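You operate a simulated robot arm through the tools that you are given. There is no shell and no other tool.

You run a simulated robot arm. Do the job below in one go: nothing can be reset, and whatever is moved stays where it is left.

JOB
Wind the two open lipsticks down and put their own caps back on.

It is judged by the outcome, as a careful person would: the job done as asked, and still so three seconds after it is handed in. It fails if anything else is knocked over, pushed out of place, dropped, spilled or broken. Lids that push on must go on centred and level and be pressed home; caps that screw on are set level and turned clockwise until they are tight.

ROBOT AND FRAMES
A 7-joint arm with a two-finger parallel gripper, fixed in place. Base frame: the origin is on the floor under the middle of its stand, x ahead of it, y to its left, z up; the work surface is at about z = 80. Lengths are in cm, angles in degrees, forces in N, time in s.
With the tool pointing down near the work surface it reaches from about 10 to 66 cm from the base axis. Its first joint turns from -66.0 to 66.0 degrees. Payload 1.57 kg.
The TCP is the grasp point between the finger pads, 3 cm short of the fingertips. In the tool frame z runs along the fingers and y along their closing line. The gripper opens to 8 cm. The fingers are 1.7 cm wide and 1.2 cm thick; the gripper's body (4 by 8.2 cm) begins 8 cm behind the TCP.
Orientation is told as [roll, pitch, yaw] about the base's x, y, z axes, in that order, counted from this pose: with the fingers straight down and closing along the base's y, the tool's x points along the base's -x, its y along +y and its z along -z.

CONTROLS
- The arm moves only by the tool arm_command. Its argument "increments" is one flat list of numbers, 7 for each row, row after row: the finger opening in mm, from 0 to 80, then the shift along the base's x, y, z in mm, then the turn, a rotation vector about the base's x, y, z in degrees. In form: [grip, tx, ty, tz, ax, ay, az, grip, tx, ty, tz, ax, ay, az, ...]. A call has 1 to 20 rows; each row shifts and turns the commanded pose from where the row before left it. Rows are played at 5 a second. More than 5 cm and 8.6 degrees between two rows, or a gripper value outside its range, and nothing of the call is played. Where a pose cannot be reached the arm comes as near as it can. A force on the tool above 40 N (or 10 N above the force at the start of the call, whichever is more), or a blocked arm, ends the call early, and 0.2 s more pass. Each finger travels about 7.2 cm/s and halts on what it meets, pressing with about 21 N; the grip force reading is that of the motor and also rises with nothing between the fingers. The clock runs only during rows and for 0.2 s after the last one: add rows that do not move to give the fingers time. The reply holds the time, the measured pose of the TCP, the force on the tool along the base axes, the opening and the grip force, in the units named above and with some noise, with the torque about the TCP (base axes, N m) and any sound that the robot's microphone picked up.
- Cameras (640 x 400 px; columns grow to the right, rows downward): "scene" is fixed at [6.99, 44.98, 141.51]; the picture's right is [-0.59, -0.80, 0.00], its down [-0.52, 0.38, -0.76] and it looks along [0.61, -0.45, -0.65] (base axes); focal length 333 px, centre (320, 200). "wrist" rides on the gripper at [7.2, -0.7, -12.2] in the tool frame; the picture's right is [0.09, 1.00, 0.00], its down [-0.84, 0.08, -0.54] and it looks along [-0.54, 0.05, 0.84] (tool axes); focal length 238 px, centre (320, 200). There is no depth. A picture from a camera that has moved, and an enlarged one, comes with that camera's place and axes in the base frame and with its lens.
- snapshot(camera): a new picture of that camera. The clock stands still meanwhile.
- zoom(camera, box): a new picture of the part [left, top, right, bottom] of that camera's present view, enlarged. The clock stands still meanwhile.
- hand_in(): hands the job in; it is judged then, once.

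Nothing tells you positions but the pictures and the camera data. Unless the task says otherwise, let go and move clear before handing in.

The tools are called after ">>>" by a JSON object that holds its "fn" and its "kwargs". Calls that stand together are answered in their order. arm_command: Moves the arm, as the interface text tells. Its arguments: {"type":"object","properties":{"increments":{"type":"array"}},"required":["increments"]} The other tools are called the same way: snapshot (camera) takes a picture; zoom (camera, box) takes an enlarged picture of a part of a camera's view; hand_in () hands the job in.

At the start:

```text
clock: 0.0
position: [36.96, 13.48, 107.19]
tool_rot: [0.0, 0.0, -0.1]
force: [-0.1, -0.8, -0.1]
ft_torque: [0.0, -0.02, 0.0]
finger_gap: 8.01
grasp_force: 0.1
```

scene: 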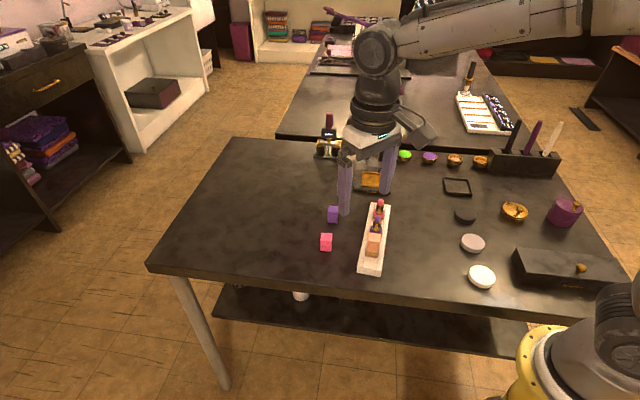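
wrist: 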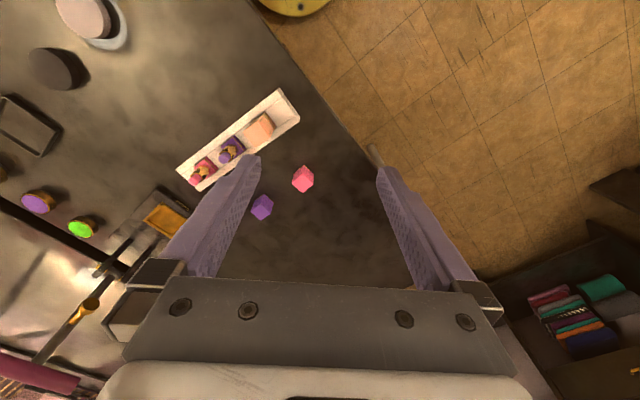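

I see a white holder with three lipsticks: two look open (pink and purple) and one capped (peach), with a pink and a purple cap lying on the table beside it. I'll take closer pictures first.

>>> {"fn": "zoom", "kwargs": {"camera": "scene", "box": [300, 180, 420, 280]}}

>>> {"fn": "zoom", "kwargs": {"camera": "wrist", "box": [160, 80, 340, 230]}}

```text
4.00 times, centred on (360, 230) of scene
camera zoom: at [6.99, 44.98, 141.51], right [-0.59, -0.8, 0.0], down [-0.52, 0.38, -0.76], along [0.61, -0.45, -0.65], focal length 1332 px, centre (160, 80)
```

zoom: 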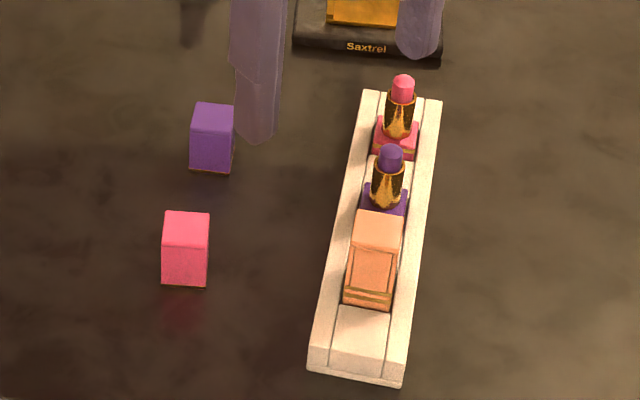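

```text
2.67 times, centred on (250, 155) of wrist
camera zoom: at [29.63, 12.78, 119.46], right [-0.09, 1.0, 0.0], down [0.84, 0.08, 0.54], along [0.54, 0.05, -0.84], focal length 636 px, centre (507, 320)
```

zoom: 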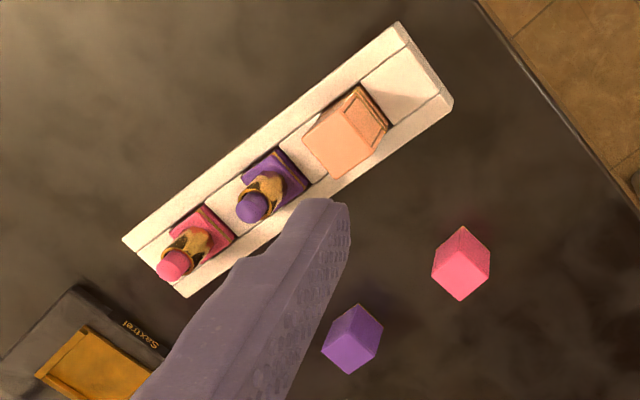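

The tray holds pink (far), purple (middle) and a capped peach lipstick; the pink cap is at about (50, 11) and the purple cap at about (57, 3.7). I'll move the hand over the tray at height, turned in line with it, for a closer look.

>>> {"fn": "arm_command", "kwargs": {"increments": [80, 15.7, -27.4, -10, 0, 0, 8, 80, 15.7, -27.4, -10, 0, 0, 8, 80, 15.7, -27.4, -10, 0, 0, 8, 80, 15.7, -27.4, -10, 0, 0, 8, 80, 15.7, -27.4, -10, 0, 0, 8, 80, 0, 0, 0, 0, 0, 0]}}

>>> {"fn": "snapshot", "kwargs": {"camera": "wrist"}}

>>> {"fn": "snapshot", "kwargs": {"camera": "scene"}}

```text
clock: 1.4
position: [44.85, -0.18, 102.47]
tool_rot: [-0.1, 0.0, 40.1]
force: [-0.6, 0.5, 0.0]
ft_torque: [0.02, -0.04, -0.02]
finger_gap: 8.0
grasp_force: 0.0
```

```text
taken
camera wrist: at [39.67, -5.3, 114.57], right [-0.71, 0.7, 0.0], down [0.59, 0.6, 0.54], along [0.38, 0.39, -0.84], focal length 238 px, centre (320, 200)
```

wrist: 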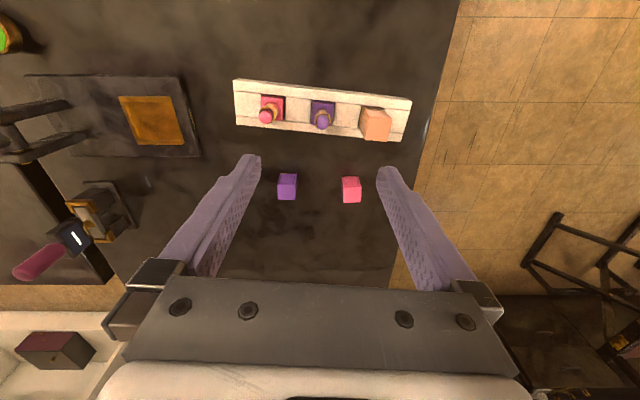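

```text
taken
```

scene: 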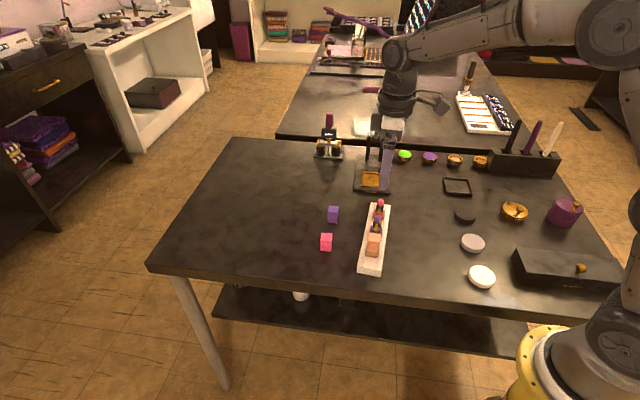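

The tray and caps are now visible from above. I'll zoom on these and on the other items near the tray to be sure which lipsticks are the open ones.

>>> {"fn": "zoom", "kwargs": {"camera": "wrist", "box": [220, 70, 420, 210]}}

>>> {"fn": "zoom", "kwargs": {"camera": "scene", "box": [300, 100, 500, 210]}}

>>> {"fn": "zoom", "kwargs": {"camera": "wrist", "box": [0, 60, 220, 300]}}

>>> {"fn": "zoom", "kwargs": {"camera": "scene", "box": [345, 190, 405, 280]}}

```text
2.86 times, centred on (320, 140) of wrist
camera zoom: at [39.67, -5.3, 114.57], right [-0.71, 0.7, 0.0], down [0.59, 0.6, 0.54], along [0.38, 0.39, -0.84], focal length 681 px, centre (320, 371)
```

zoom: 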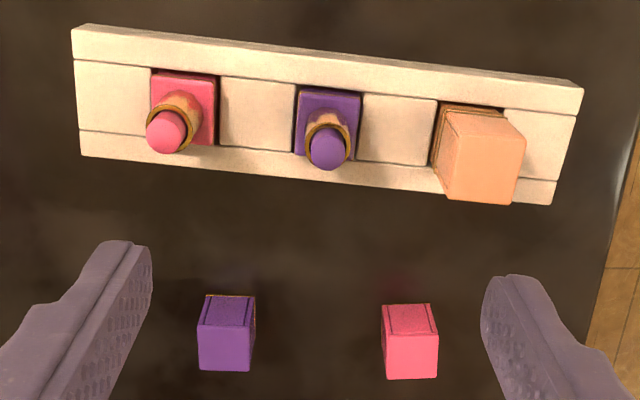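

```text
3.20 times, centred on (400, 155) of scene
camera zoom: at [6.99, 44.98, 141.51], right [-0.59, -0.8, 0.0], down [-0.52, 0.38, -0.76], along [0.61, -0.45, -0.65], focal length 1065 px, centre (64, 344)
```

zoom: 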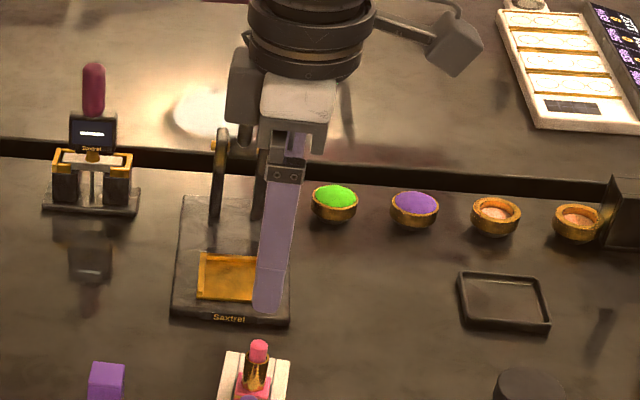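

```text
1.67 times, centred on (110, 180) of wrist
camera zoom: at [39.67, -5.3, 114.57], right [-0.71, 0.7, 0.0], down [0.59, 0.6, 0.54], along [0.38, 0.39, -0.84], focal length 397 px, centre (670, 233)
```

zoom: 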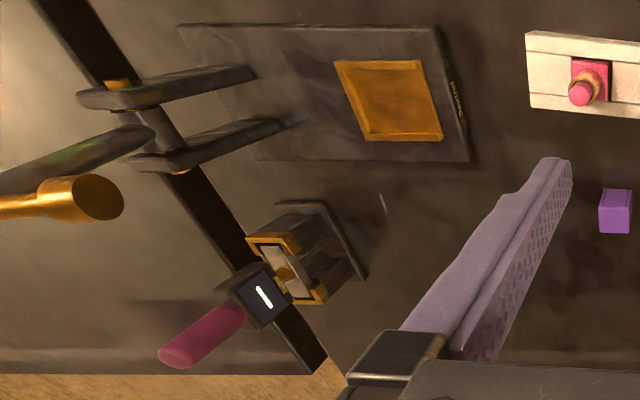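

```text
4.44 times, centred on (375, 235) of scene
camera zoom: at [6.99, 44.98, 141.51], right [-0.59, -0.8, 0.0], down [-0.52, 0.38, -0.76], along [0.61, -0.45, -0.65], focal length 1480 px, centre (76, 44)
```

zoom: 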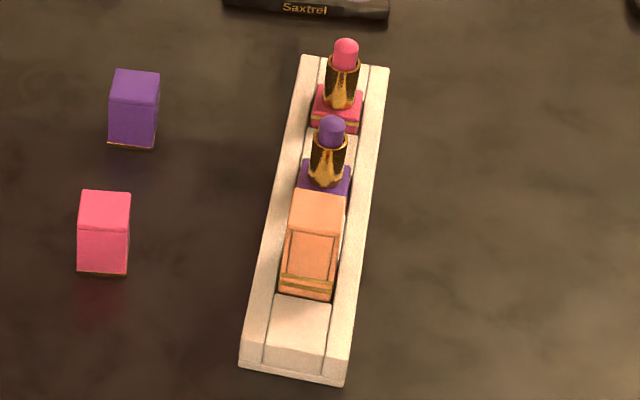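

The tray's two uncapped lipsticks (pink and purple) are the open ones, spaced about 6.6 cm with the tray axis at roughly 130°. I'll zoom in tighter to measure heights and orientation.

>>> {"fn": "zoom", "kwargs": {"camera": "wrist", "box": [255, 85, 345, 140]}}

>>> {"fn": "zoom", "kwargs": {"camera": "wrist", "box": [340, 90, 420, 145]}}

>>> {"fn": "zoom", "kwargs": {"camera": "wrist", "box": [270, 165, 370, 210]}}

>>> {"fn": "zoom", "kwargs": {"camera": "scene", "box": [355, 190, 405, 230]}}

>>> {"fn": "zoom", "kwargs": {"camera": "scene", "box": [350, 225, 400, 280]}}

>>> {"fn": "zoom", "kwargs": {"camera": "scene", "box": [310, 200, 350, 255]}}

```text
7.11 times, centred on (300, 112) of wrist
camera zoom: at [39.67, -5.3, 114.57], right [-0.71, 0.7, 0.0], down [0.59, 0.6, 0.54], along [0.38, 0.39, -0.84], focal length 1695 px, centre (462, 822)
```

zoom: 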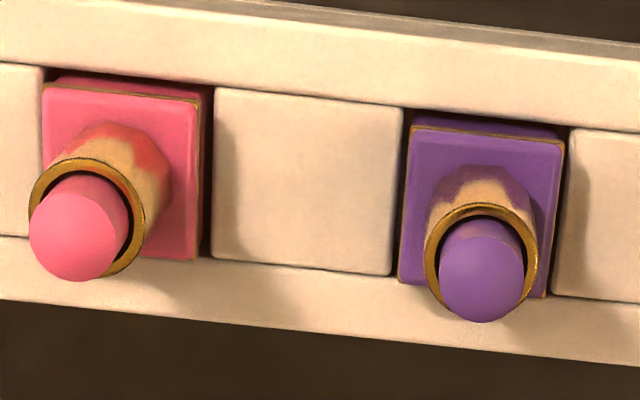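

```text
7.27 times, centred on (380, 118) of wrist
camera zoom: at [39.67, -5.3, 114.57], right [-0.71, 0.7, 0.0], down [0.59, 0.6, 0.54], along [0.38, 0.39, -0.84], focal length 1734 px, centre (-116, 800)
```

zoom: 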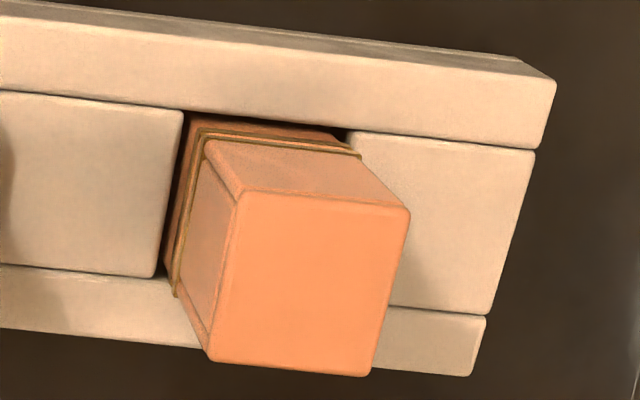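

```text
6.40 times, centred on (320, 188) of wrist
camera zoom: at [39.67, -5.3, 114.57], right [-0.71, 0.7, 0.0], down [0.59, 0.6, 0.54], along [0.38, 0.39, -0.84], focal length 1525 px, centre (320, 280)
```

zoom: 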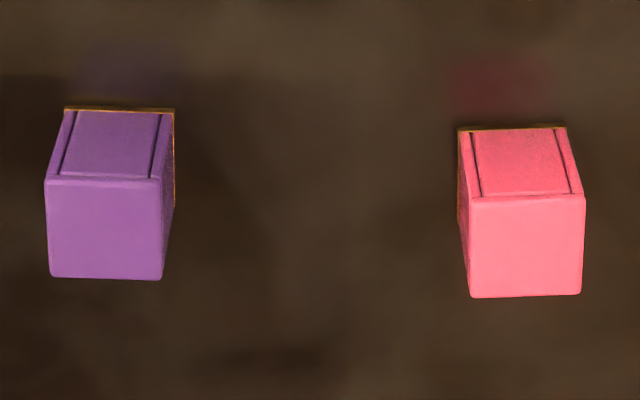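

```text
10.00 times, centred on (380, 210) of scene
camera zoom: at [6.99, 44.98, 141.51], right [-0.59, -0.8, 0.0], down [-0.52, 0.38, -0.76], along [0.61, -0.45, -0.65], focal length 3329 px, centre (-280, 100)
```

zoom: 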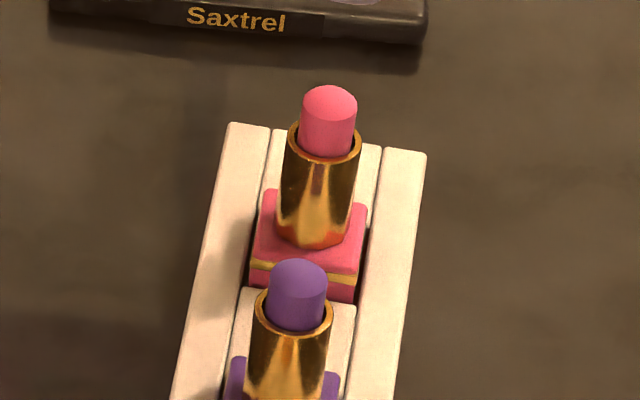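

```text
7.27 times, centred on (375, 252) of scene
camera zoom: at [6.99, 44.98, 141.51], right [-0.59, -0.8, 0.0], down [-0.52, 0.38, -0.76], along [0.61, -0.45, -0.65], focal length 2421 px, centre (-80, -182)
```

zoom: 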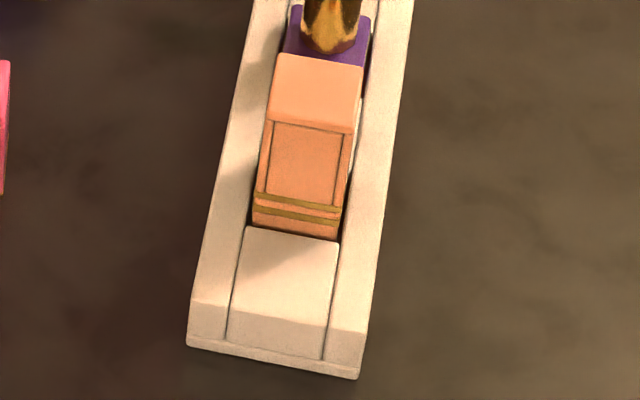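

```text
7.27 times, centred on (330, 228) of scene
camera zoom: at [6.99, 44.98, 141.51], right [-0.59, -0.8, 0.0], down [-0.52, 0.38, -0.76], along [0.61, -0.45, -0.65], focal length 2421 px, centre (247, 0)
```

zoom: 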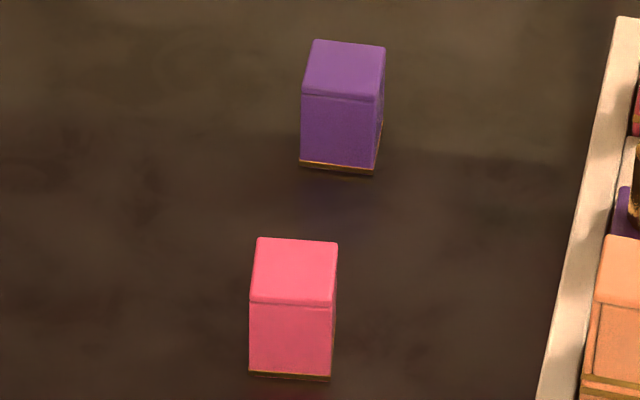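

Triangulating from both views: pink lipstick axis at (48.75, -4.83), purple at (44.7, 0.15), tube rims at z≈86, base tops ≈82.7, tray top ≈81.8; pink cap at (49.6, 11.7) and purple cap at (56.3, 4.3), both standing rim-down. Before gripping I'll check how far the wrist can turn, in free space.

>>> {"fn": "arm_command", "kwargs": {"increments": [80, 0, 0, 0, 0, 0, 8.5, 80, 0, 0, 0, 0, 0, 8.5, 80, 0, 0, 0, 0, 0, 8.5, 80, 0, 0, 0, 0, 0, 8.5, 80, 0, 0, 0, 0, 0, 8.5, 80, 0, 0, 0, 0, 0, 8.5, 80, 0, 0, 0, 0, 0, 8.5, 80, 0, 0, 0, 0, 0, 8.5, 80, 0, 0, 0, 0, 0, 8.5, 80, 0, 0, 0, 0, 0, 8.5, 80, 0, 0, 0, 0, 0, 8.5, 80, 0, 0, 0, 0, 0, 8.5, 80, 0, 0, 0, 0, 0, 8.5, 80, 0, 0, 0, 0, 0, 8.5, 80, 0, 0, 0, 0, 0, 8.5, 80, 0, 0, 0, 0, 0, 8.5]}}

```text
clock: 4.8
position: [44.79, 1.45, 102.37]
tool_rot: [0.6, 0.1, 175.1]
force: [0.8, 1.1, 0.8]
ft_torque: [0.0, 0.02, 0.02]
finger_gap: 8.02
grasp_force: 0.1
out of reach, approached as far as the arm can: row 16
```

The wrist can turn to about +170°, so long strokes are possible. I'll turn back to the tray alignment.

>>> {"fn": "arm_command", "kwargs": {"increments": [40, 0, 0, 0, 0, 0, -8.5, 40, 0, 0, 0, 0, 0, -8.5, 40, 0, 0, 0, 0, 0, -8.5, 40, 0, 0, 0, 0, 0, -8.5, 40, 0, 0, 0, 0, 0, -8.5, 40, 0, 0, 0, 0, 0, -8.5, 40, 0, 0, 0, 0, 0, -8.5, 40, 0, 0, 0, 0, 0, -8.5, 40, 0, 0, 0, 0, 0, -8.5, 40, 0, 0, 0, 0, 0, -8.5, 40, 0, 0, 0, 0, 0, -8.5, 40, 0, 0, 0, 0, 0, -8.5, 40, 0, 0, 0, 0, 0, -8.5, 40, 0, 0, 0, 0, 0, -8.5, 40, 0, 0, 0, 0, 0, -8.5, 40, 0, 0, 0, 0, 0, -8.5]}}

>>> {"fn": "snapshot", "kwargs": {"camera": "wrist"}}

```text
clock: 8.2
position: [44.71, 1.52, 102.45]
tool_rot: [0.1, 0.0, 39.8]
force: [0.1, -0.6, -1.0]
ft_torque: [-0.01, -0.01, 0.0]
finger_gap: 3.97
grasp_force: 0.0
```

```text
taken
camera wrist: at [39.51, -3.57, 114.42], right [-0.71, 0.71, 0.0], down [0.59, 0.6, 0.54], along [0.38, 0.38, -0.84], focal length 238 px, centre (320, 200)
```

wrist: 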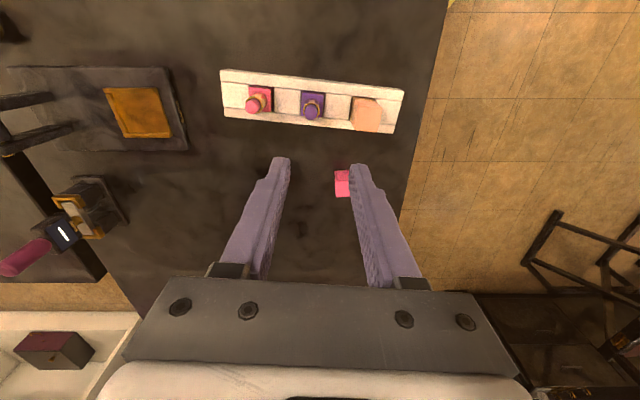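

I'll centre over the purple lipstick and descend to z≈95 for a closer look.

>>> {"fn": "arm_command", "kwargs": {"increments": [40, 0, -7, -25, 0, 0, -0.3, 40, 0, -6.7, -25, 0, 0, -0.3, 40, 0, 0, -24, 0, 0, 0, 40, 0, 0, 0, 0, 0, 0]}}

>>> {"fn": "snapshot", "kwargs": {"camera": "wrist"}}

>>> {"fn": "zoom", "kwargs": {"camera": "wrist", "box": [220, 60, 420, 200]}}

>>> {"fn": "zoom", "kwargs": {"camera": "scene", "box": [330, 160, 430, 260]}}

```text
clock: 9.2
position: [44.75, 0.0, 94.63]
tool_rot: [0.0, 0.1, 39.4]
force: [0.0, -0.5, 0.6]
ft_torque: [0.0, 0.0, 0.01]
finger_gap: 4.02
grasp_force: 0.1
```

```text
taken
camera wrist: at [39.51, -4.9, 106.87], right [-0.7, 0.71, 0.0], down [0.6, 0.59, 0.54], along [0.39, 0.38, -0.84], focal length 238 px, centre (320, 200)
```

wrist: 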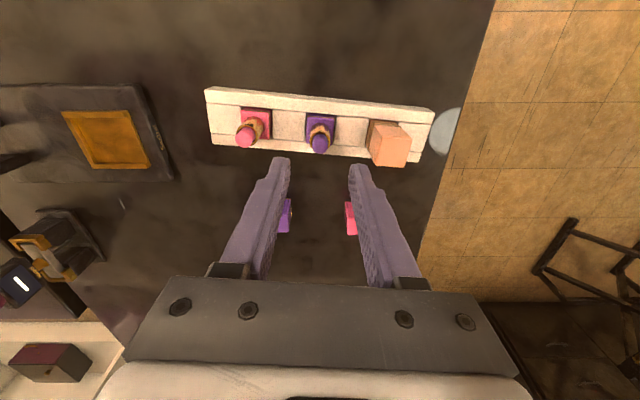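

```text
2.86 times, centred on (320, 130) of wrist
camera zoom: at [39.51, -4.9, 106.87], right [-0.7, 0.71, 0.0], down [0.6, 0.59, 0.54], along [0.39, 0.38, -0.84], focal length 681 px, centre (320, 400)
```

zoom: 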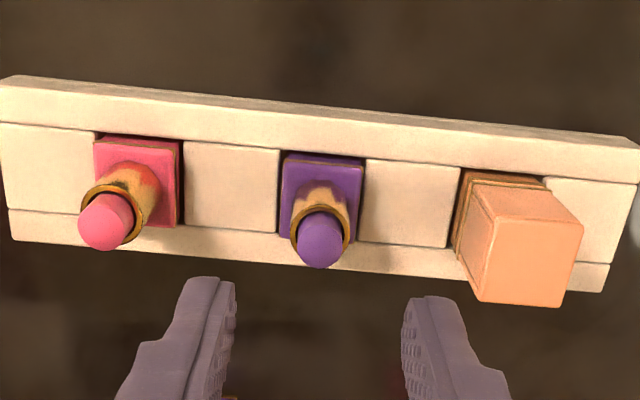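

```text
4.00 times, centred on (380, 210) of scene
camera zoom: at [6.99, 44.98, 141.51], right [-0.59, -0.8, 0.0], down [-0.52, 0.38, -0.76], along [0.61, -0.45, -0.65], focal length 1332 px, centre (80, 160)
```

zoom: 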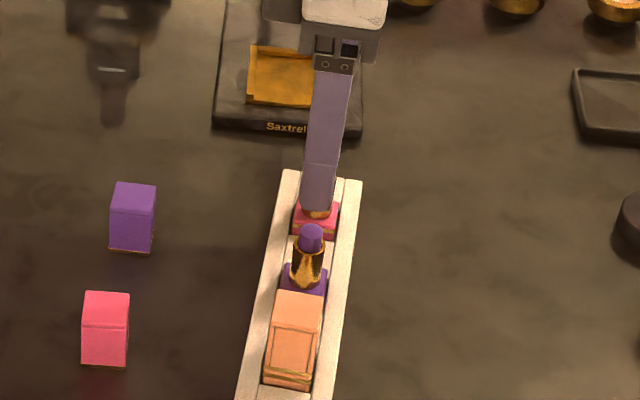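

The refined purple axis is (44.68, 0.17) and the hand is centred over it. I'll descend with fingers 4 cm open around the gold tube, keeping the tips above the base.

>>> {"fn": "arm_command", "kwargs": {"increments": [40, 0, 0, -20, 0, 0, 0, 40, 0, 0, -20, 0, 0, 0, 40, 0, 0, -20, 0, 0, 0, 40, 0, 0, -12, 0, 0, 0, 40, 0, 0, -8, 0, 0, 0, 40, 0, 0, 0, 0, 0, 0]}}

>>> {"fn": "snapshot", "kwargs": {"camera": "wrist"}}

>>> {"fn": "zoom", "kwargs": {"camera": "scene", "box": [330, 160, 430, 260]}}

```text
clock: 10.6
position: [44.75, 0.1, 86.89]
tool_rot: [-0.1, 0.0, 39.5]
force: [-0.4, 0.3, 0.8]
ft_torque: [-0.01, 0.0, 0.01]
finger_gap: 4.0
grasp_force: 0.0
```

```text
taken
camera wrist: at [39.48, -4.86, 98.96], right [-0.7, 0.71, 0.0], down [0.6, 0.59, 0.54], along [0.39, 0.38, -0.84], focal length 238 px, centre (320, 200)
```

wrist: 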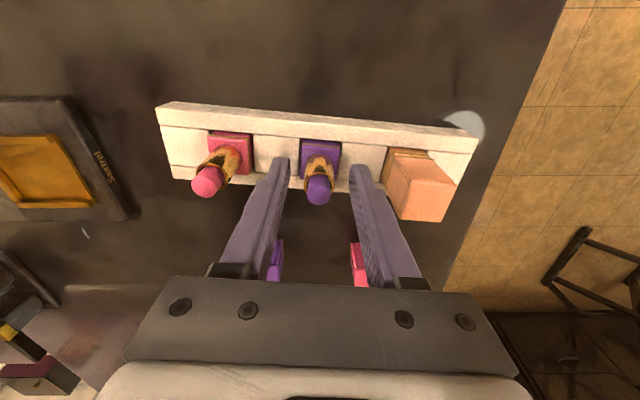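

```text
4.00 times, centred on (380, 210) of scene
camera zoom: at [6.99, 44.98, 141.51], right [-0.59, -0.8, 0.0], down [-0.52, 0.38, -0.76], along [0.61, -0.45, -0.65], focal length 1332 px, centre (80, 160)
```

zoom: 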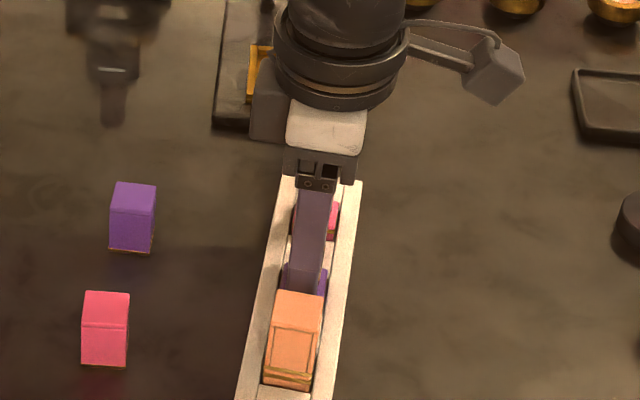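

I'm at fingertip height ≈83.9. I'll check the centring of the tube between the fingers before closing.

>>> {"fn": "zoom", "kwargs": {"camera": "wrist", "box": [260, 130, 380, 220]}}

```text
4.44 times, centred on (320, 175) of wrist
camera zoom: at [39.48, -4.86, 98.96], right [-0.7, 0.71, 0.0], down [0.6, 0.59, 0.54], along [0.39, 0.38, -0.84], focal length 1059 px, centre (320, 311)
```

zoom: 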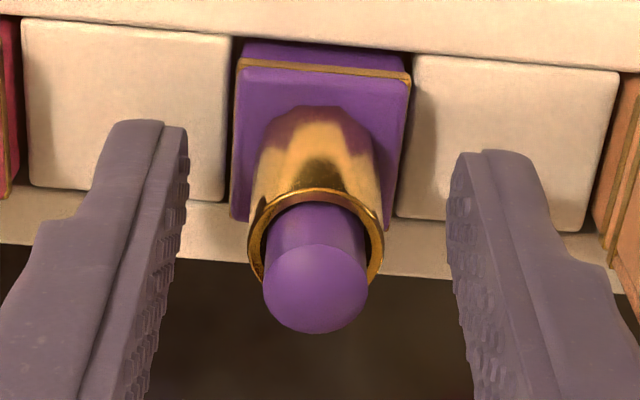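

The tube is centred to within a millimetre. I'll close on it now.

>>> {"fn": "arm_command", "kwargs": {"increments": [25, 0, 0, 0, 0, 0, 0, 15, 0, 0, 0, 0, 0, 0, 8, 0, 0, 0, 0, 0, 0, 8, 0, 0, 0, 0, 0, 0]}}

>>> {"fn": "zoom", "kwargs": {"camera": "wrist", "box": [260, 130, 380, 220]}}

```text
clock: 11.6
position: [44.77, 0.21, 86.84]
tool_rot: [-0.1, 0.0, 39.4]
force: [0.3, 0.9, 0.4]
ft_torque: [-0.02, 0.0, -0.01]
finger_gap: 1.74
grasp_force: 21.4
```

```text
4.44 times, centred on (320, 175) of wrist
camera zoom: at [39.47, -4.86, 98.98], right [-0.7, 0.71, 0.0], down [0.6, 0.59, 0.54], along [0.39, 0.38, -0.84], focal length 1059 px, centre (320, 311)
```

zoom: 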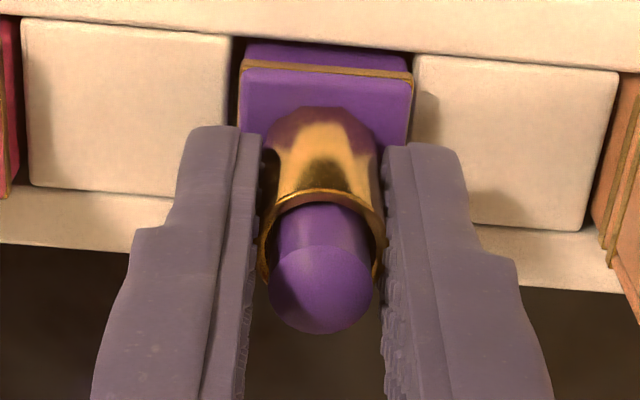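

It's gripped (tube diameter ≈1.74 cm). I'll try a small counter-clockwise twist to find out which way the bullet moves.

>>> {"fn": "arm_command", "kwargs": {"increments": [8, 0, 0, 0, 0, 0, 5, 8, 0, 0, 0, 0, 0, 8, 8, 0, 0, 0, 0, 0, 8, 8, 0, 0, 0, 0, 0, 8]}}

>>> {"fn": "zoom", "kwargs": {"camera": "wrist", "box": [260, 130, 380, 220]}}

>>> {"fn": "zoom", "kwargs": {"camera": "scene", "box": [330, 180, 430, 280]}}

```text
clock: 12.6
position: [44.68, 0.09, 86.95]
tool_rot: [0.0, 0.1, 68.4]
force: [1.1, -0.8, -1.3]
ft_torque: [-0.07, -0.04, 0.01]
finger_gap: 1.73
grasp_force: 21.1
```

```text
4.44 times, centred on (320, 175) of wrist
camera zoom: at [42.55, -6.72, 99.03], right [-0.96, 0.28, 0.0], down [0.23, 0.81, 0.54], along [0.15, 0.52, -0.84], focal length 1059 px, centre (320, 311)
```

zoom: 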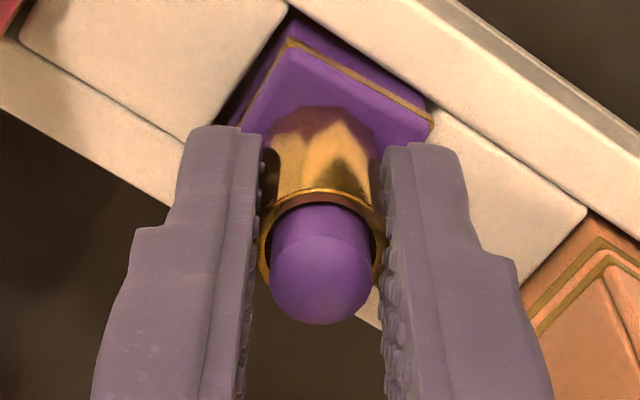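

```text
4.00 times, centred on (380, 230) of scene
camera zoom: at [6.99, 44.98, 141.51], right [-0.59, -0.8, 0.0], down [-0.52, 0.38, -0.76], along [0.61, -0.45, -0.65], focal length 1332 px, centre (80, 80)
```

zoom: 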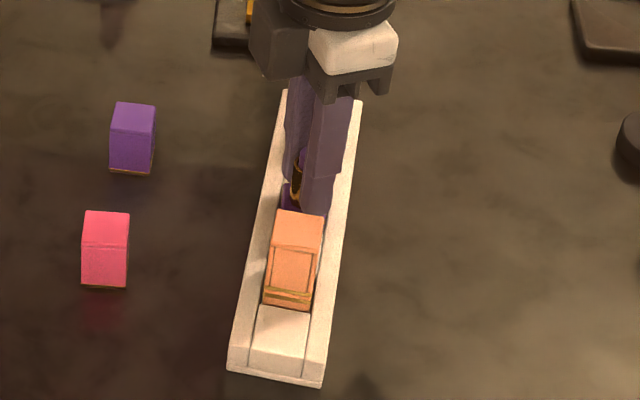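

The counter-clockwise twist lowered the bullet a little, and the base stayed put in the tray. I'll continue counter-clockwise up to near the wrist limit.

>>> {"fn": "arm_command", "kwargs": {"increments": [8, 0, 0, 0, 0, 0, 8, 8, 0, 0, 0, 0, 0, 8, 8, 0, 0, 0, 0, 0, 8, 8, 0, 0, 0, 0, 0, 8, 8, 0, 0, 0, 0, 0, 8, 8, 0, 0, 0, 0, 0, 8]}}

>>> {"fn": "zoom", "kwargs": {"camera": "wrist", "box": [260, 130, 380, 220]}}

```text
clock: 14.0
position: [44.69, 0.2, 86.82]
tool_rot: [-0.1, 0.0, 116.5]
force: [0.8, -3.7, -1.1]
ft_torque: [-0.15, -0.08, -0.02]
finger_gap: 1.71
grasp_force: 21.0
```

```text
4.44 times, centred on (320, 175) of wrist
camera zoom: at [48.4, -5.88, 98.97], right [-0.85, -0.53, 0.0], down [-0.44, 0.71, 0.54], along [-0.29, 0.46, -0.84], focal length 1059 px, centre (320, 311)
```

zoom: 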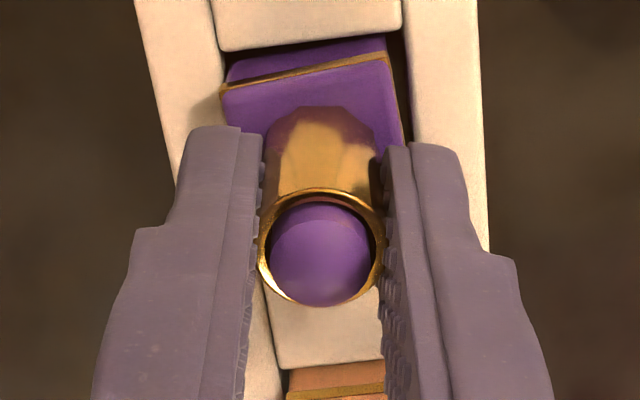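

The bullet is clearly going down. I'll continue another 44°, then release, turn back and regrip.

>>> {"fn": "arm_command", "kwargs": {"increments": [8, 0, 0, 0, 0, 0, 8, 8, 0, 0, 0, 0, 0, 8, 8, 0, 0, 0, 0, 0, 8, 8, 0, 0, 0, 0, 0, 8, 8, 0, 0, 0, 0, 0, 8, 8, 0, 0, 0, 0, 0, 4]}}

>>> {"fn": "zoom", "kwargs": {"camera": "wrist", "box": [260, 130, 380, 220]}}

>>> {"fn": "zoom", "kwargs": {"camera": "scene", "box": [330, 180, 430, 280]}}

```text
clock: 15.4
position: [44.59, 0.13, 86.87]
tool_rot: [0.0, 0.0, 160.5]
force: [1.4, -0.6, -0.1]
ft_torque: [-0.02, -0.03, -0.04]
finger_gap: 1.72
grasp_force: 21.1
```

```text
4.44 times, centred on (320, 175) of wrist
camera zoom: at [51.54, -1.46, 99.04], right [-0.25, -0.97, 0.0], down [-0.81, 0.21, 0.54], along [-0.53, 0.13, -0.84], focal length 1059 px, centre (320, 311)
```

zoom: 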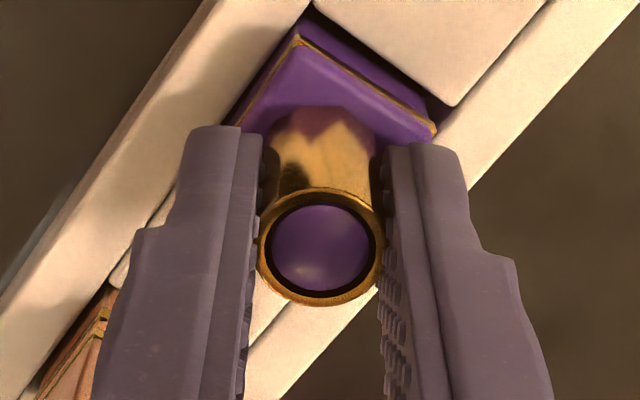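

```text
4.00 times, centred on (380, 230) of scene
camera zoom: at [6.99, 44.98, 141.51], right [-0.59, -0.8, 0.0], down [-0.52, 0.38, -0.76], along [0.61, -0.45, -0.65], focal length 1332 px, centre (80, 80)
```

zoom: 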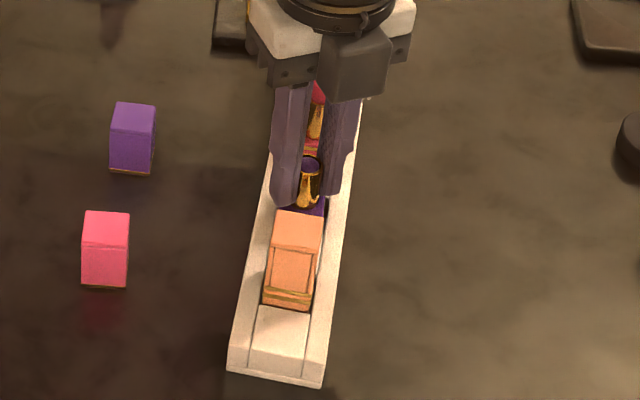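

The bullet is now at about rim level after 121°. I'll release, rotate back, and regrip to continue winding to the stop.

>>> {"fn": "arm_command", "kwargs": {"increments": [35, 0, 0, 0, 0, 0, 0, 35, 0, 0, 0, 0, 0, 0, 35, 0, 0, 0, 0, 0, -8.5, 35, 0, 0, 0, 0, 0, -8.5, 35, 0, 0, 0, 0, 0, -8.5, 35, 0, 0, 0, 0, 0, -8.5, 35, 0, 0, 0, 0, 0, -8.5, 35, 0, 0, 0, 0, 0, -8.5, 35, 0, 0, 0, 0, 0, -8.5, 35, 0, 0, 0, 0, 0, -8.5, 35, 0, 0, 0, 0, 0, -8.5, 35, 0, 0, 0, 0, 0, -8.5, 35, 0, 0, 0, 0, 0, -8.5, 35, 0, 0, 0, 0, 0, -8.5, 35, 0, 0, 0, 0, 0, -8.5, 35, 0, 0, 0, 0, 0, -8.5, 35, 0, 0, 0, 0, 0, -8.5, 35, 0, 0, 0, 0, 0, -8.5, 35, 0, 0, 0, 0, 0, -8.5, 35, 0, 0, 0, 0, 0, -8.5]}}

>>> {"fn": "zoom", "kwargs": {"camera": "wrist", "box": [260, 130, 380, 220]}}

```text
clock: 19.6
position: [44.72, 0.11, 86.81]
tool_rot: [0.1, 0.0, 7.2]
force: [0.1, 0.1, 0.7]
ft_torque: [0.02, 0.0, 0.02]
finger_gap: 3.53
grasp_force: 0.1
```

```text
4.44 times, centred on (320, 175) of wrist
camera zoom: at [37.58, -1.41, 99.05], right [-0.22, 0.98, 0.0], down [0.82, 0.18, 0.54], along [0.53, 0.12, -0.84], focal length 1059 px, centre (320, 311)
```

zoom: 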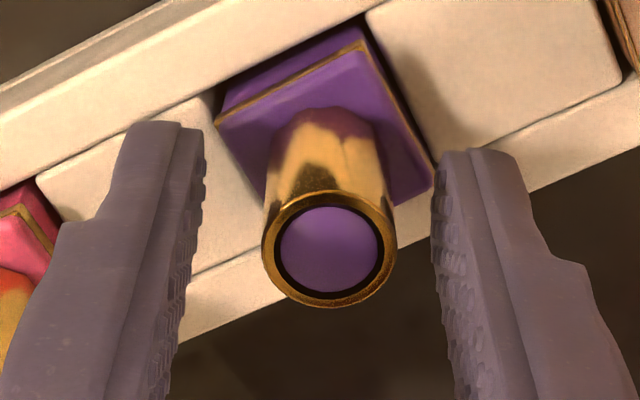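

The bullet is now inside the rim. I'll nudge 1 mm to recentre, regrip and keep winding until it stops.

>>> {"fn": "arm_command", "kwargs": {"increments": [35, -0.2, 1, 0, 0, 0, 0, 20, 0, 0, 0, 0, 0, 0, 8, 0, 0, 0, 0, 0, 0, 8, 0, 0, 0, 0, 0, 0, 8, 0, 0, 0, 0, 0, 8, 8, 0, 0, 0, 0, 0, 8, 8, 0, 0, 0, 0, 0, 8, 8, 0, 0, 0, 0, 0, 8, 8, 0, 0, 0, 0, 0, 8]}}

>>> {"fn": "zoom", "kwargs": {"camera": "wrist", "box": [260, 130, 380, 220]}}

```text
clock: 21.6
position: [44.75, 0.22, 86.89]
tool_rot: [0.0, 0.0, 47.6]
force: [-4.9, -4.6, 6.9]
ft_torque: [-0.26, 0.22, -0.02]
finger_gap: 1.71
grasp_force: 20.9
```

```text
4.44 times, centred on (320, 175) of wrist
camera zoom: at [40.27, -5.42, 99.05], right [-0.8, 0.6, 0.0], down [0.51, 0.67, 0.54], along [0.33, 0.43, -0.84], focal length 1059 px, centre (320, 311)
```

zoom: 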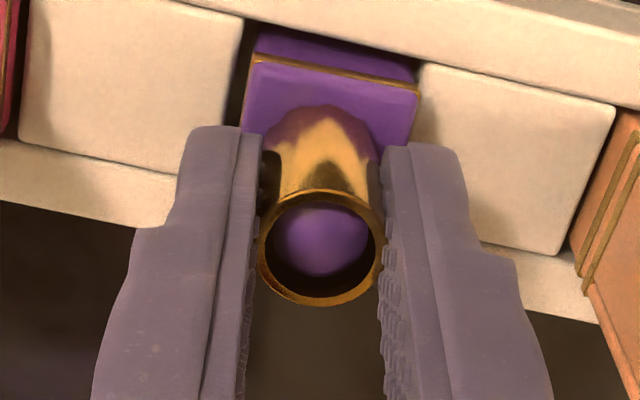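

The bullet is below the rim and still going. I'll continue in steps, watching the force.

>>> {"fn": "arm_command", "kwargs": {"increments": [8, 0, 0, 0, 0, 0, 8, 8, 0, 0, 0, 0, 0, 8, 8, 0, 0, 0, 0, 0, 8, 8, 0, 0, 0, 0, 0, 8, 8, 0, 0, 0, 0, 0, 8]}}

>>> {"fn": "zoom", "kwargs": {"camera": "wrist", "box": [260, 130, 380, 220]}}

```text
clock: 22.8
position: [44.63, 0.13, 86.83]
tool_rot: [0.0, -0.1, 87.6]
force: [2.1, -0.5, -0.6]
ft_torque: [0.03, -0.04, -0.03]
finger_gap: 1.73
grasp_force: 20.9
```

```text
4.44 times, centred on (320, 175) of wrist
camera zoom: at [44.94, -6.86, 99.02], right [-1.0, -0.05, 0.0], down [-0.04, 0.84, 0.54], along [-0.03, 0.54, -0.84], focal length 1059 px, centre (320, 311)
```

zoom: 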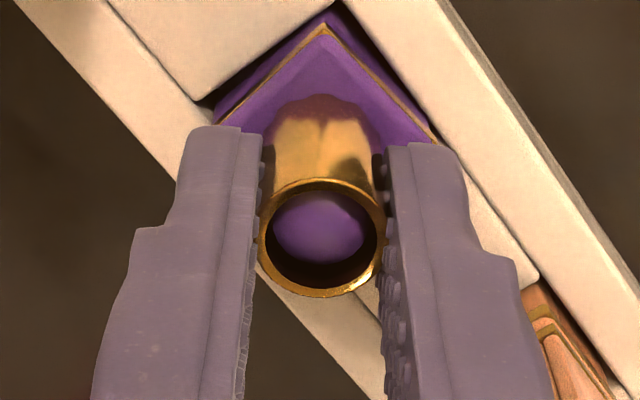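

Still descending. I'll continue turning.

>>> {"fn": "arm_command", "kwargs": {"increments": [8, 0, 0, 0, 0, 0, 8, 8, 0, 0, 0, 0, 0, 8, 8, 0, 0, 0, 0, 0, 8, 8, 0, 0, 0, 0, 0, 8, 8, 0, 0, 0, 0, 0, 8]}}

>>> {"fn": "zoom", "kwargs": {"camera": "wrist", "box": [260, 130, 380, 220]}}

>>> {"fn": "zoom", "kwargs": {"camera": "scene", "box": [330, 180, 430, 280]}}

```text
clock: 24.0
position: [44.72, 0.33, 86.95]
tool_rot: [0.1, 0.1, 127.5]
force: [-2.5, 0.4, -0.3]
ft_torque: [-0.05, 0.03, -0.17]
finger_gap: 1.7
grasp_force: 20.7
```

```text
4.44 times, centred on (320, 175) of wrist
camera zoom: at [49.49, -4.92, 99.0], right [-0.73, -0.68, 0.0], down [-0.57, 0.62, 0.54], along [-0.37, 0.4, -0.84], focal length 1059 px, centre (320, 311)
```

zoom: 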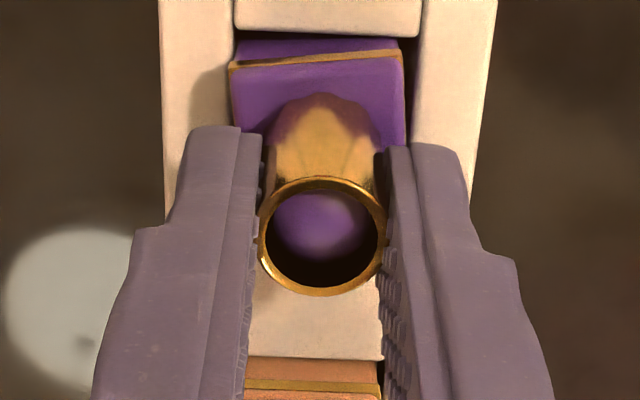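

```text
4.00 times, centred on (380, 230) of scene
camera zoom: at [6.99, 44.98, 141.51], right [-0.59, -0.8, 0.0], down [-0.52, 0.38, -0.76], along [0.61, -0.45, -0.65], focal length 1332 px, centre (80, 80)
```

zoom: 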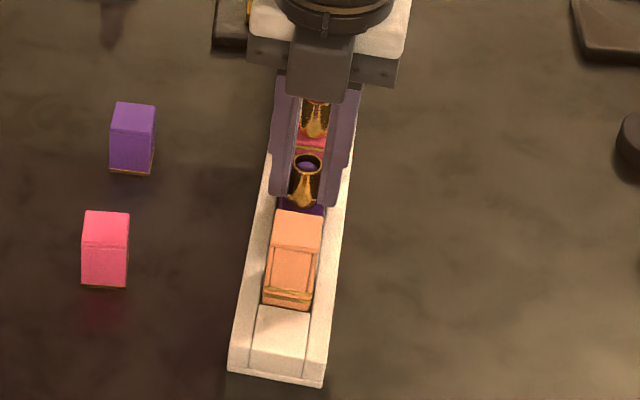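

Torque is rising to 0.17 N·m, so the stop may be near. I'll do a few more small steps.

>>> {"fn": "arm_command", "kwargs": {"increments": [8, 0, 0, 0, 0, 0, 6, 8, 0, 0, 0, 0, 0, 6, 8, 0, 0, 0, 0, 0, 6]}}

>>> {"fn": "zoom", "kwargs": {"camera": "wrist", "box": [260, 130, 380, 220]}}

```text
clock: 24.8
position: [44.7, 0.32, 86.94]
tool_rot: [0.0, 0.0, 145.5]
force: [0.4, 0.2, -0.9]
ft_torque: [0.01, 0.01, 0.03]
finger_gap: 1.67
grasp_force: 20.8
```

```text
4.44 times, centred on (320, 175) of wrist
camera zoom: at [50.9, -3.2, 99.08], right [-0.49, -0.87, 0.0], down [-0.73, 0.41, 0.54], along [-0.47, 0.26, -0.84], focal length 1059 px, centre (320, 311)
```

zoom: 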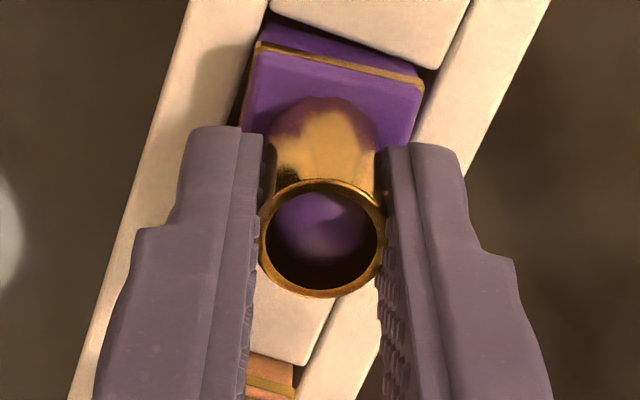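

The bullet stopped sinking at about 180° of total turn and the grip began to slip, which suggests the stop. I'll check from the scene camera.

>>> {"fn": "zoom", "kwargs": {"camera": "scene", "box": [360, 190, 410, 240]}}

>>> {"fn": "snapshot", "kwargs": {"camera": "scene"}}

```text
8.00 times, centred on (385, 215) of scene
camera zoom: at [6.99, 44.98, 141.51], right [-0.59, -0.8, 0.0], down [-0.52, 0.38, -0.76], along [0.61, -0.45, -0.65], focal length 2663 px, centre (-200, 80)
```

zoom: 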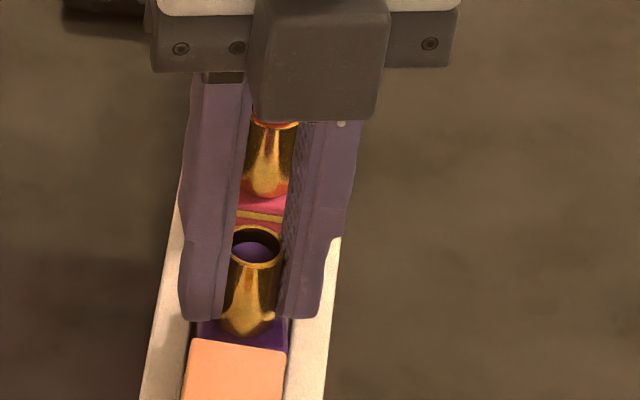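

```text
taken
```

scene: 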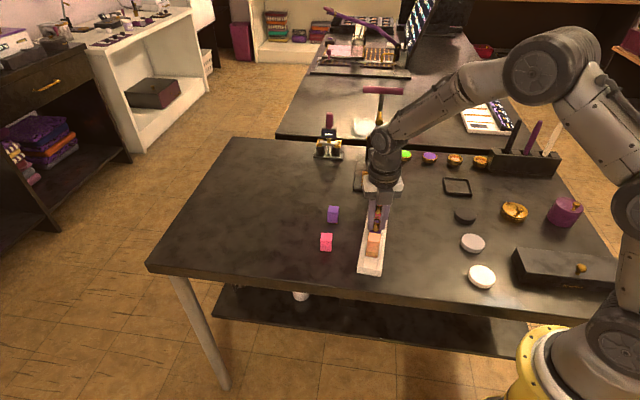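

The bullet is below the rim now. I'll release, turn back, inspect the tube and base, then regrip for a check twist to confirm it is at the stop.

>>> {"fn": "arm_command", "kwargs": {"increments": [35, 0, 0, 0, 0, 0, 0, 35, 0, 0, 0, 0, 0, 0, 35, 0, 0, 0, 0, 0, -8.5, 35, 0, 0, 0, 0, 0, -8.5, 35, 0, 0, 0, 0, 0, -8.5, 35, 0, 0, 0, 0, 0, -8.5, 35, 0, 0, 0, 0, 0, -8.5, 35, 0, 0, 0, 0, 0, -8.5, 35, 0, 0, 0, 0, 0, -8.5, 35, 0, 0, 0, 0, 0, -8.5, 35, 0, 0, 0, 0, 0, -8.5, 35, 0, 0, 0, 0, 0, -8.5, 35, 0, 0, 0, 0, 0, -8.5, 35, 0, 0, 0, 0, 0, -8.5]}}

>>> {"fn": "zoom", "kwargs": {"camera": "wrist", "box": [260, 130, 380, 220]}}

```text
clock: 27.8
position: [44.74, 0.31, 86.73]
tool_rot: [0.0, -0.1, 43.3]
force: [0.0, 0.4, 0.2]
ft_torque: [0.02, 0.01, -0.02]
finger_gap: 3.54
grasp_force: 0.1
```

```text
4.44 times, centred on (320, 175) of wrist
camera zoom: at [39.91, -5.05, 99.01], right [-0.75, 0.66, 0.0], down [0.56, 0.63, 0.54], along [0.36, 0.41, -0.84], focal length 1059 px, centre (320, 311)
```

zoom: 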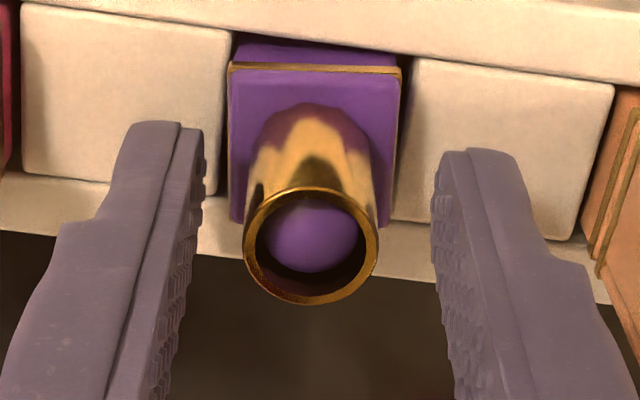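

The base has turned only a few degrees within its pocket's play. I'll do a short check twist to confirm the bullet is on its stop.

>>> {"fn": "arm_command", "kwargs": {"increments": [35, 0.6, -0.6, 0, 0, 0, 0, 20, 0, 0, 0, 0, 0, 0, 8, 0, 0, 0, 0, 0, 0, 8, 0, 0, 0, 0, 0, 0, 8, 0, 0, 0, 0, 0, 6, 8, 0, 0, 0, 0, 0, 6, 8, 0, 0, 0, 0, 0, 6]}}

>>> {"fn": "zoom", "kwargs": {"camera": "wrist", "box": [260, 130, 380, 220]}}

```text
clock: 29.4
position: [44.83, 0.09, 86.91]
tool_rot: [0.0, 0.0, 61.4]
force: [1.1, -1.9, 1.5]
ft_torque: [-0.08, -0.02, -0.08]
finger_gap: 1.73
grasp_force: 20.5
```

```text
4.44 times, centred on (320, 175) of wrist
camera zoom: at [41.88, -6.38, 99.01], right [-0.92, 0.39, 0.0], down [0.33, 0.77, 0.54], along [0.21, 0.5, -0.84], focal length 1059 px, centre (320, 311)
```

zoom: 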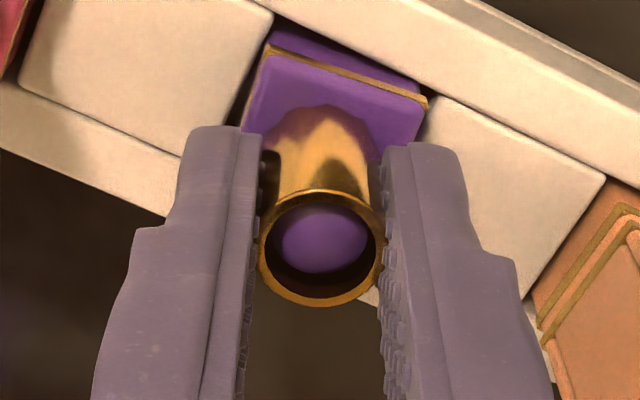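

Purple is confirmed at its down stop (no more bullet movement, the tube drags the base instead). I'll release, rise, and go over to the pink lipstick, turning back to yaw −20° to have a full 180° stroke.

>>> {"fn": "arm_command", "kwargs": {"increments": [35, 0, 0, 0, 0, 0, 0, 35, 0, 0, 0, 0, 0, 0, 35, 0, 0, 25, 0, 0, 0, 35, 0, 0, 40, 0, 0, 0, 35, 3.9, -5, 0, 0, 0, -8.14, 35, 3.9, -5, 0, 0, 0, -8.14, 35, 3.9, -5, 0, 0, 0, -8.14, 35, 3.9, -5, 0, 0, 0, -8.14, 35, 3.9, -5, 0, 0, 0, -8.14, 35, 3.9, -5, 0, 0, 0, -8.14, 35, 3.9, -5, 0, 0, 0, -8.14, 35, 3.9, -5, 0, 0, 0, -8.14, 35, 3.9, -5, 0, 0, 0, -8.14, 35, 3.9, -5, 0, 0, 0, -8.14, 35, 0, 0, 0, 0, 0, 0]}}

>>> {"fn": "snapshot", "kwargs": {"camera": "wrist"}}

>>> {"fn": "zoom", "kwargs": {"camera": "wrist", "box": [240, 100, 400, 220]}}

```text
clock: 32.6
position: [48.7, -4.69, 93.44]
tool_rot: [0.0, 0.1, -20.0]
force: [0.3, 0.0, -1.3]
ft_torque: [0.0, 0.01, 0.01]
finger_gap: 3.49
grasp_force: 0.1
```

```text
taken
camera wrist: at [41.63, -2.84, 105.56], right [0.26, 0.97, 0.0], down [0.81, -0.22, 0.54], along [0.52, -0.14, -0.84], focal length 238 px, centre (320, 200)
```

wrist: 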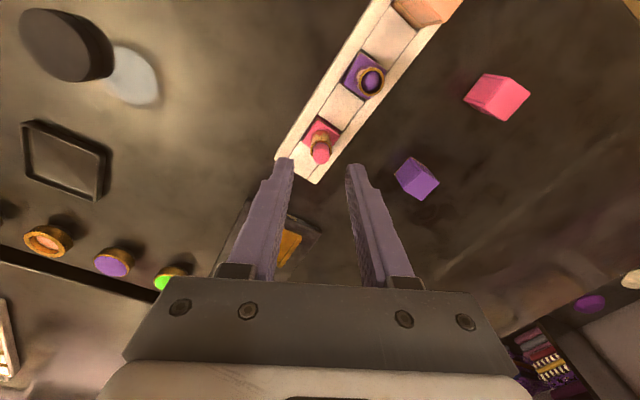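

```text
3.33 times, centred on (320, 160) of wrist
camera zoom: at [41.63, -2.84, 105.56], right [0.26, 0.97, 0.0], down [0.81, -0.22, 0.54], along [0.52, -0.14, -0.84], focal length 794 px, centre (320, 333)
```

zoom: 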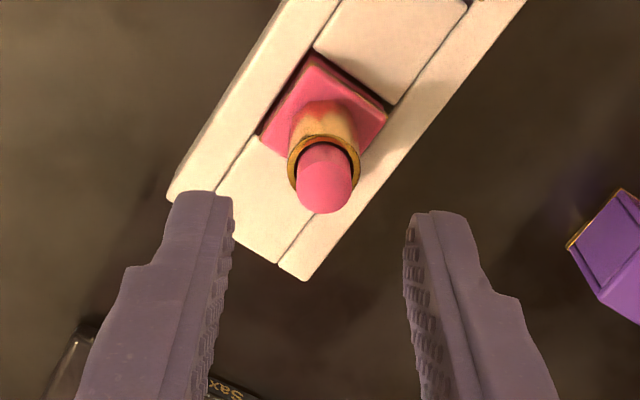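

The pink tube is a bit ahead of the TCP. I'll shift 1.2 mm in x and descend to gripping height, then check.

>>> {"fn": "arm_command", "kwargs": {"increments": [40, 1.2, 0, -20, 0, 0, 0, 40, 0, 0, -20, 0, 0, 0, 40, 0, 0, -15, 0, 0, 0, 40, 0, 0, -10, 0, 0, 0, 40, 0, 0, 0, 0, 0, 0]}}

>>> {"fn": "zoom", "kwargs": {"camera": "wrist", "box": [260, 130, 380, 220]}}

```text
clock: 33.8
position: [48.8, -4.77, 86.92]
tool_rot: [-0.1, 0.0, -20.0]
force: [0.1, 0.2, 0.4]
ft_torque: [0.05, -0.01, -0.03]
finger_gap: 3.98
grasp_force: 0.1
```

```text
4.44 times, centred on (320, 175) of wrist
camera zoom: at [41.77, -2.91, 99.13], right [0.25, 0.97, 0.0], down [0.81, -0.21, 0.54], along [0.52, -0.14, -0.84], focal length 1059 px, centre (320, 311)
```

zoom: 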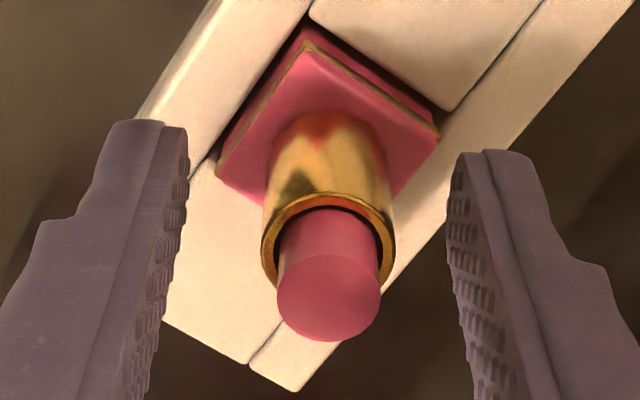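

I'll nudge about 1 mm to centre, close on the tube and start winding counter-clockwise.

>>> {"fn": "arm_command", "kwargs": {"increments": [40, 1.1, 0.8, 0, 0, 0, 0, 40, 0, 0, 0, 0, 0, 0, 20, 0, 0, 0, 0, 0, 0, 8, 0, 0, 0, 0, 0, 0, 8, 0, 0, 0, 0, 0, 0, 8, 0, 0, 0, 0, 0, 8, 8, 0, 0, 0, 0, 0, 8, 8, 0, 0, 0, 0, 0, 8, 8, 0, 0, 0, 0, 0, 8, 8, 0, 0, 0, 0, 0, 8]}}

>>> {"fn": "zoom", "kwargs": {"camera": "wrist", "box": [260, 130, 380, 220]}}

```text
clock: 36.0
position: [49.01, -4.7, 87.0]
tool_rot: [0.0, 0.0, 20.2]
force: [0.2, -2.8, -0.2]
ft_torque: [-0.11, -0.05, -0.02]
finger_gap: 1.7
grasp_force: 21.2
```

```text
4.44 times, centred on (320, 175) of wrist
camera zoom: at [42.3, -7.75, 99.06], right [-0.43, 0.9, 0.0], down [0.76, 0.36, 0.54], along [0.49, 0.23, -0.84], focal length 1059 px, centre (320, 311)
```

zoom: 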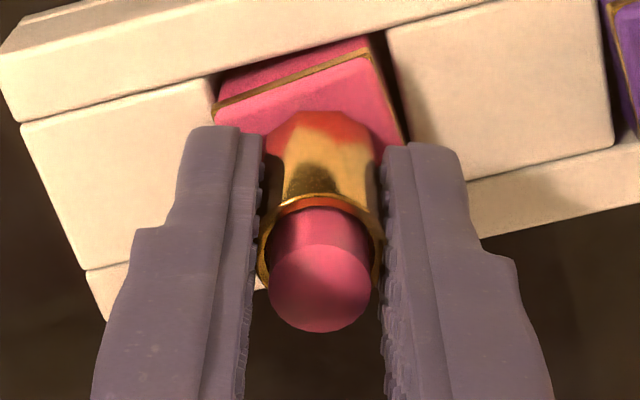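

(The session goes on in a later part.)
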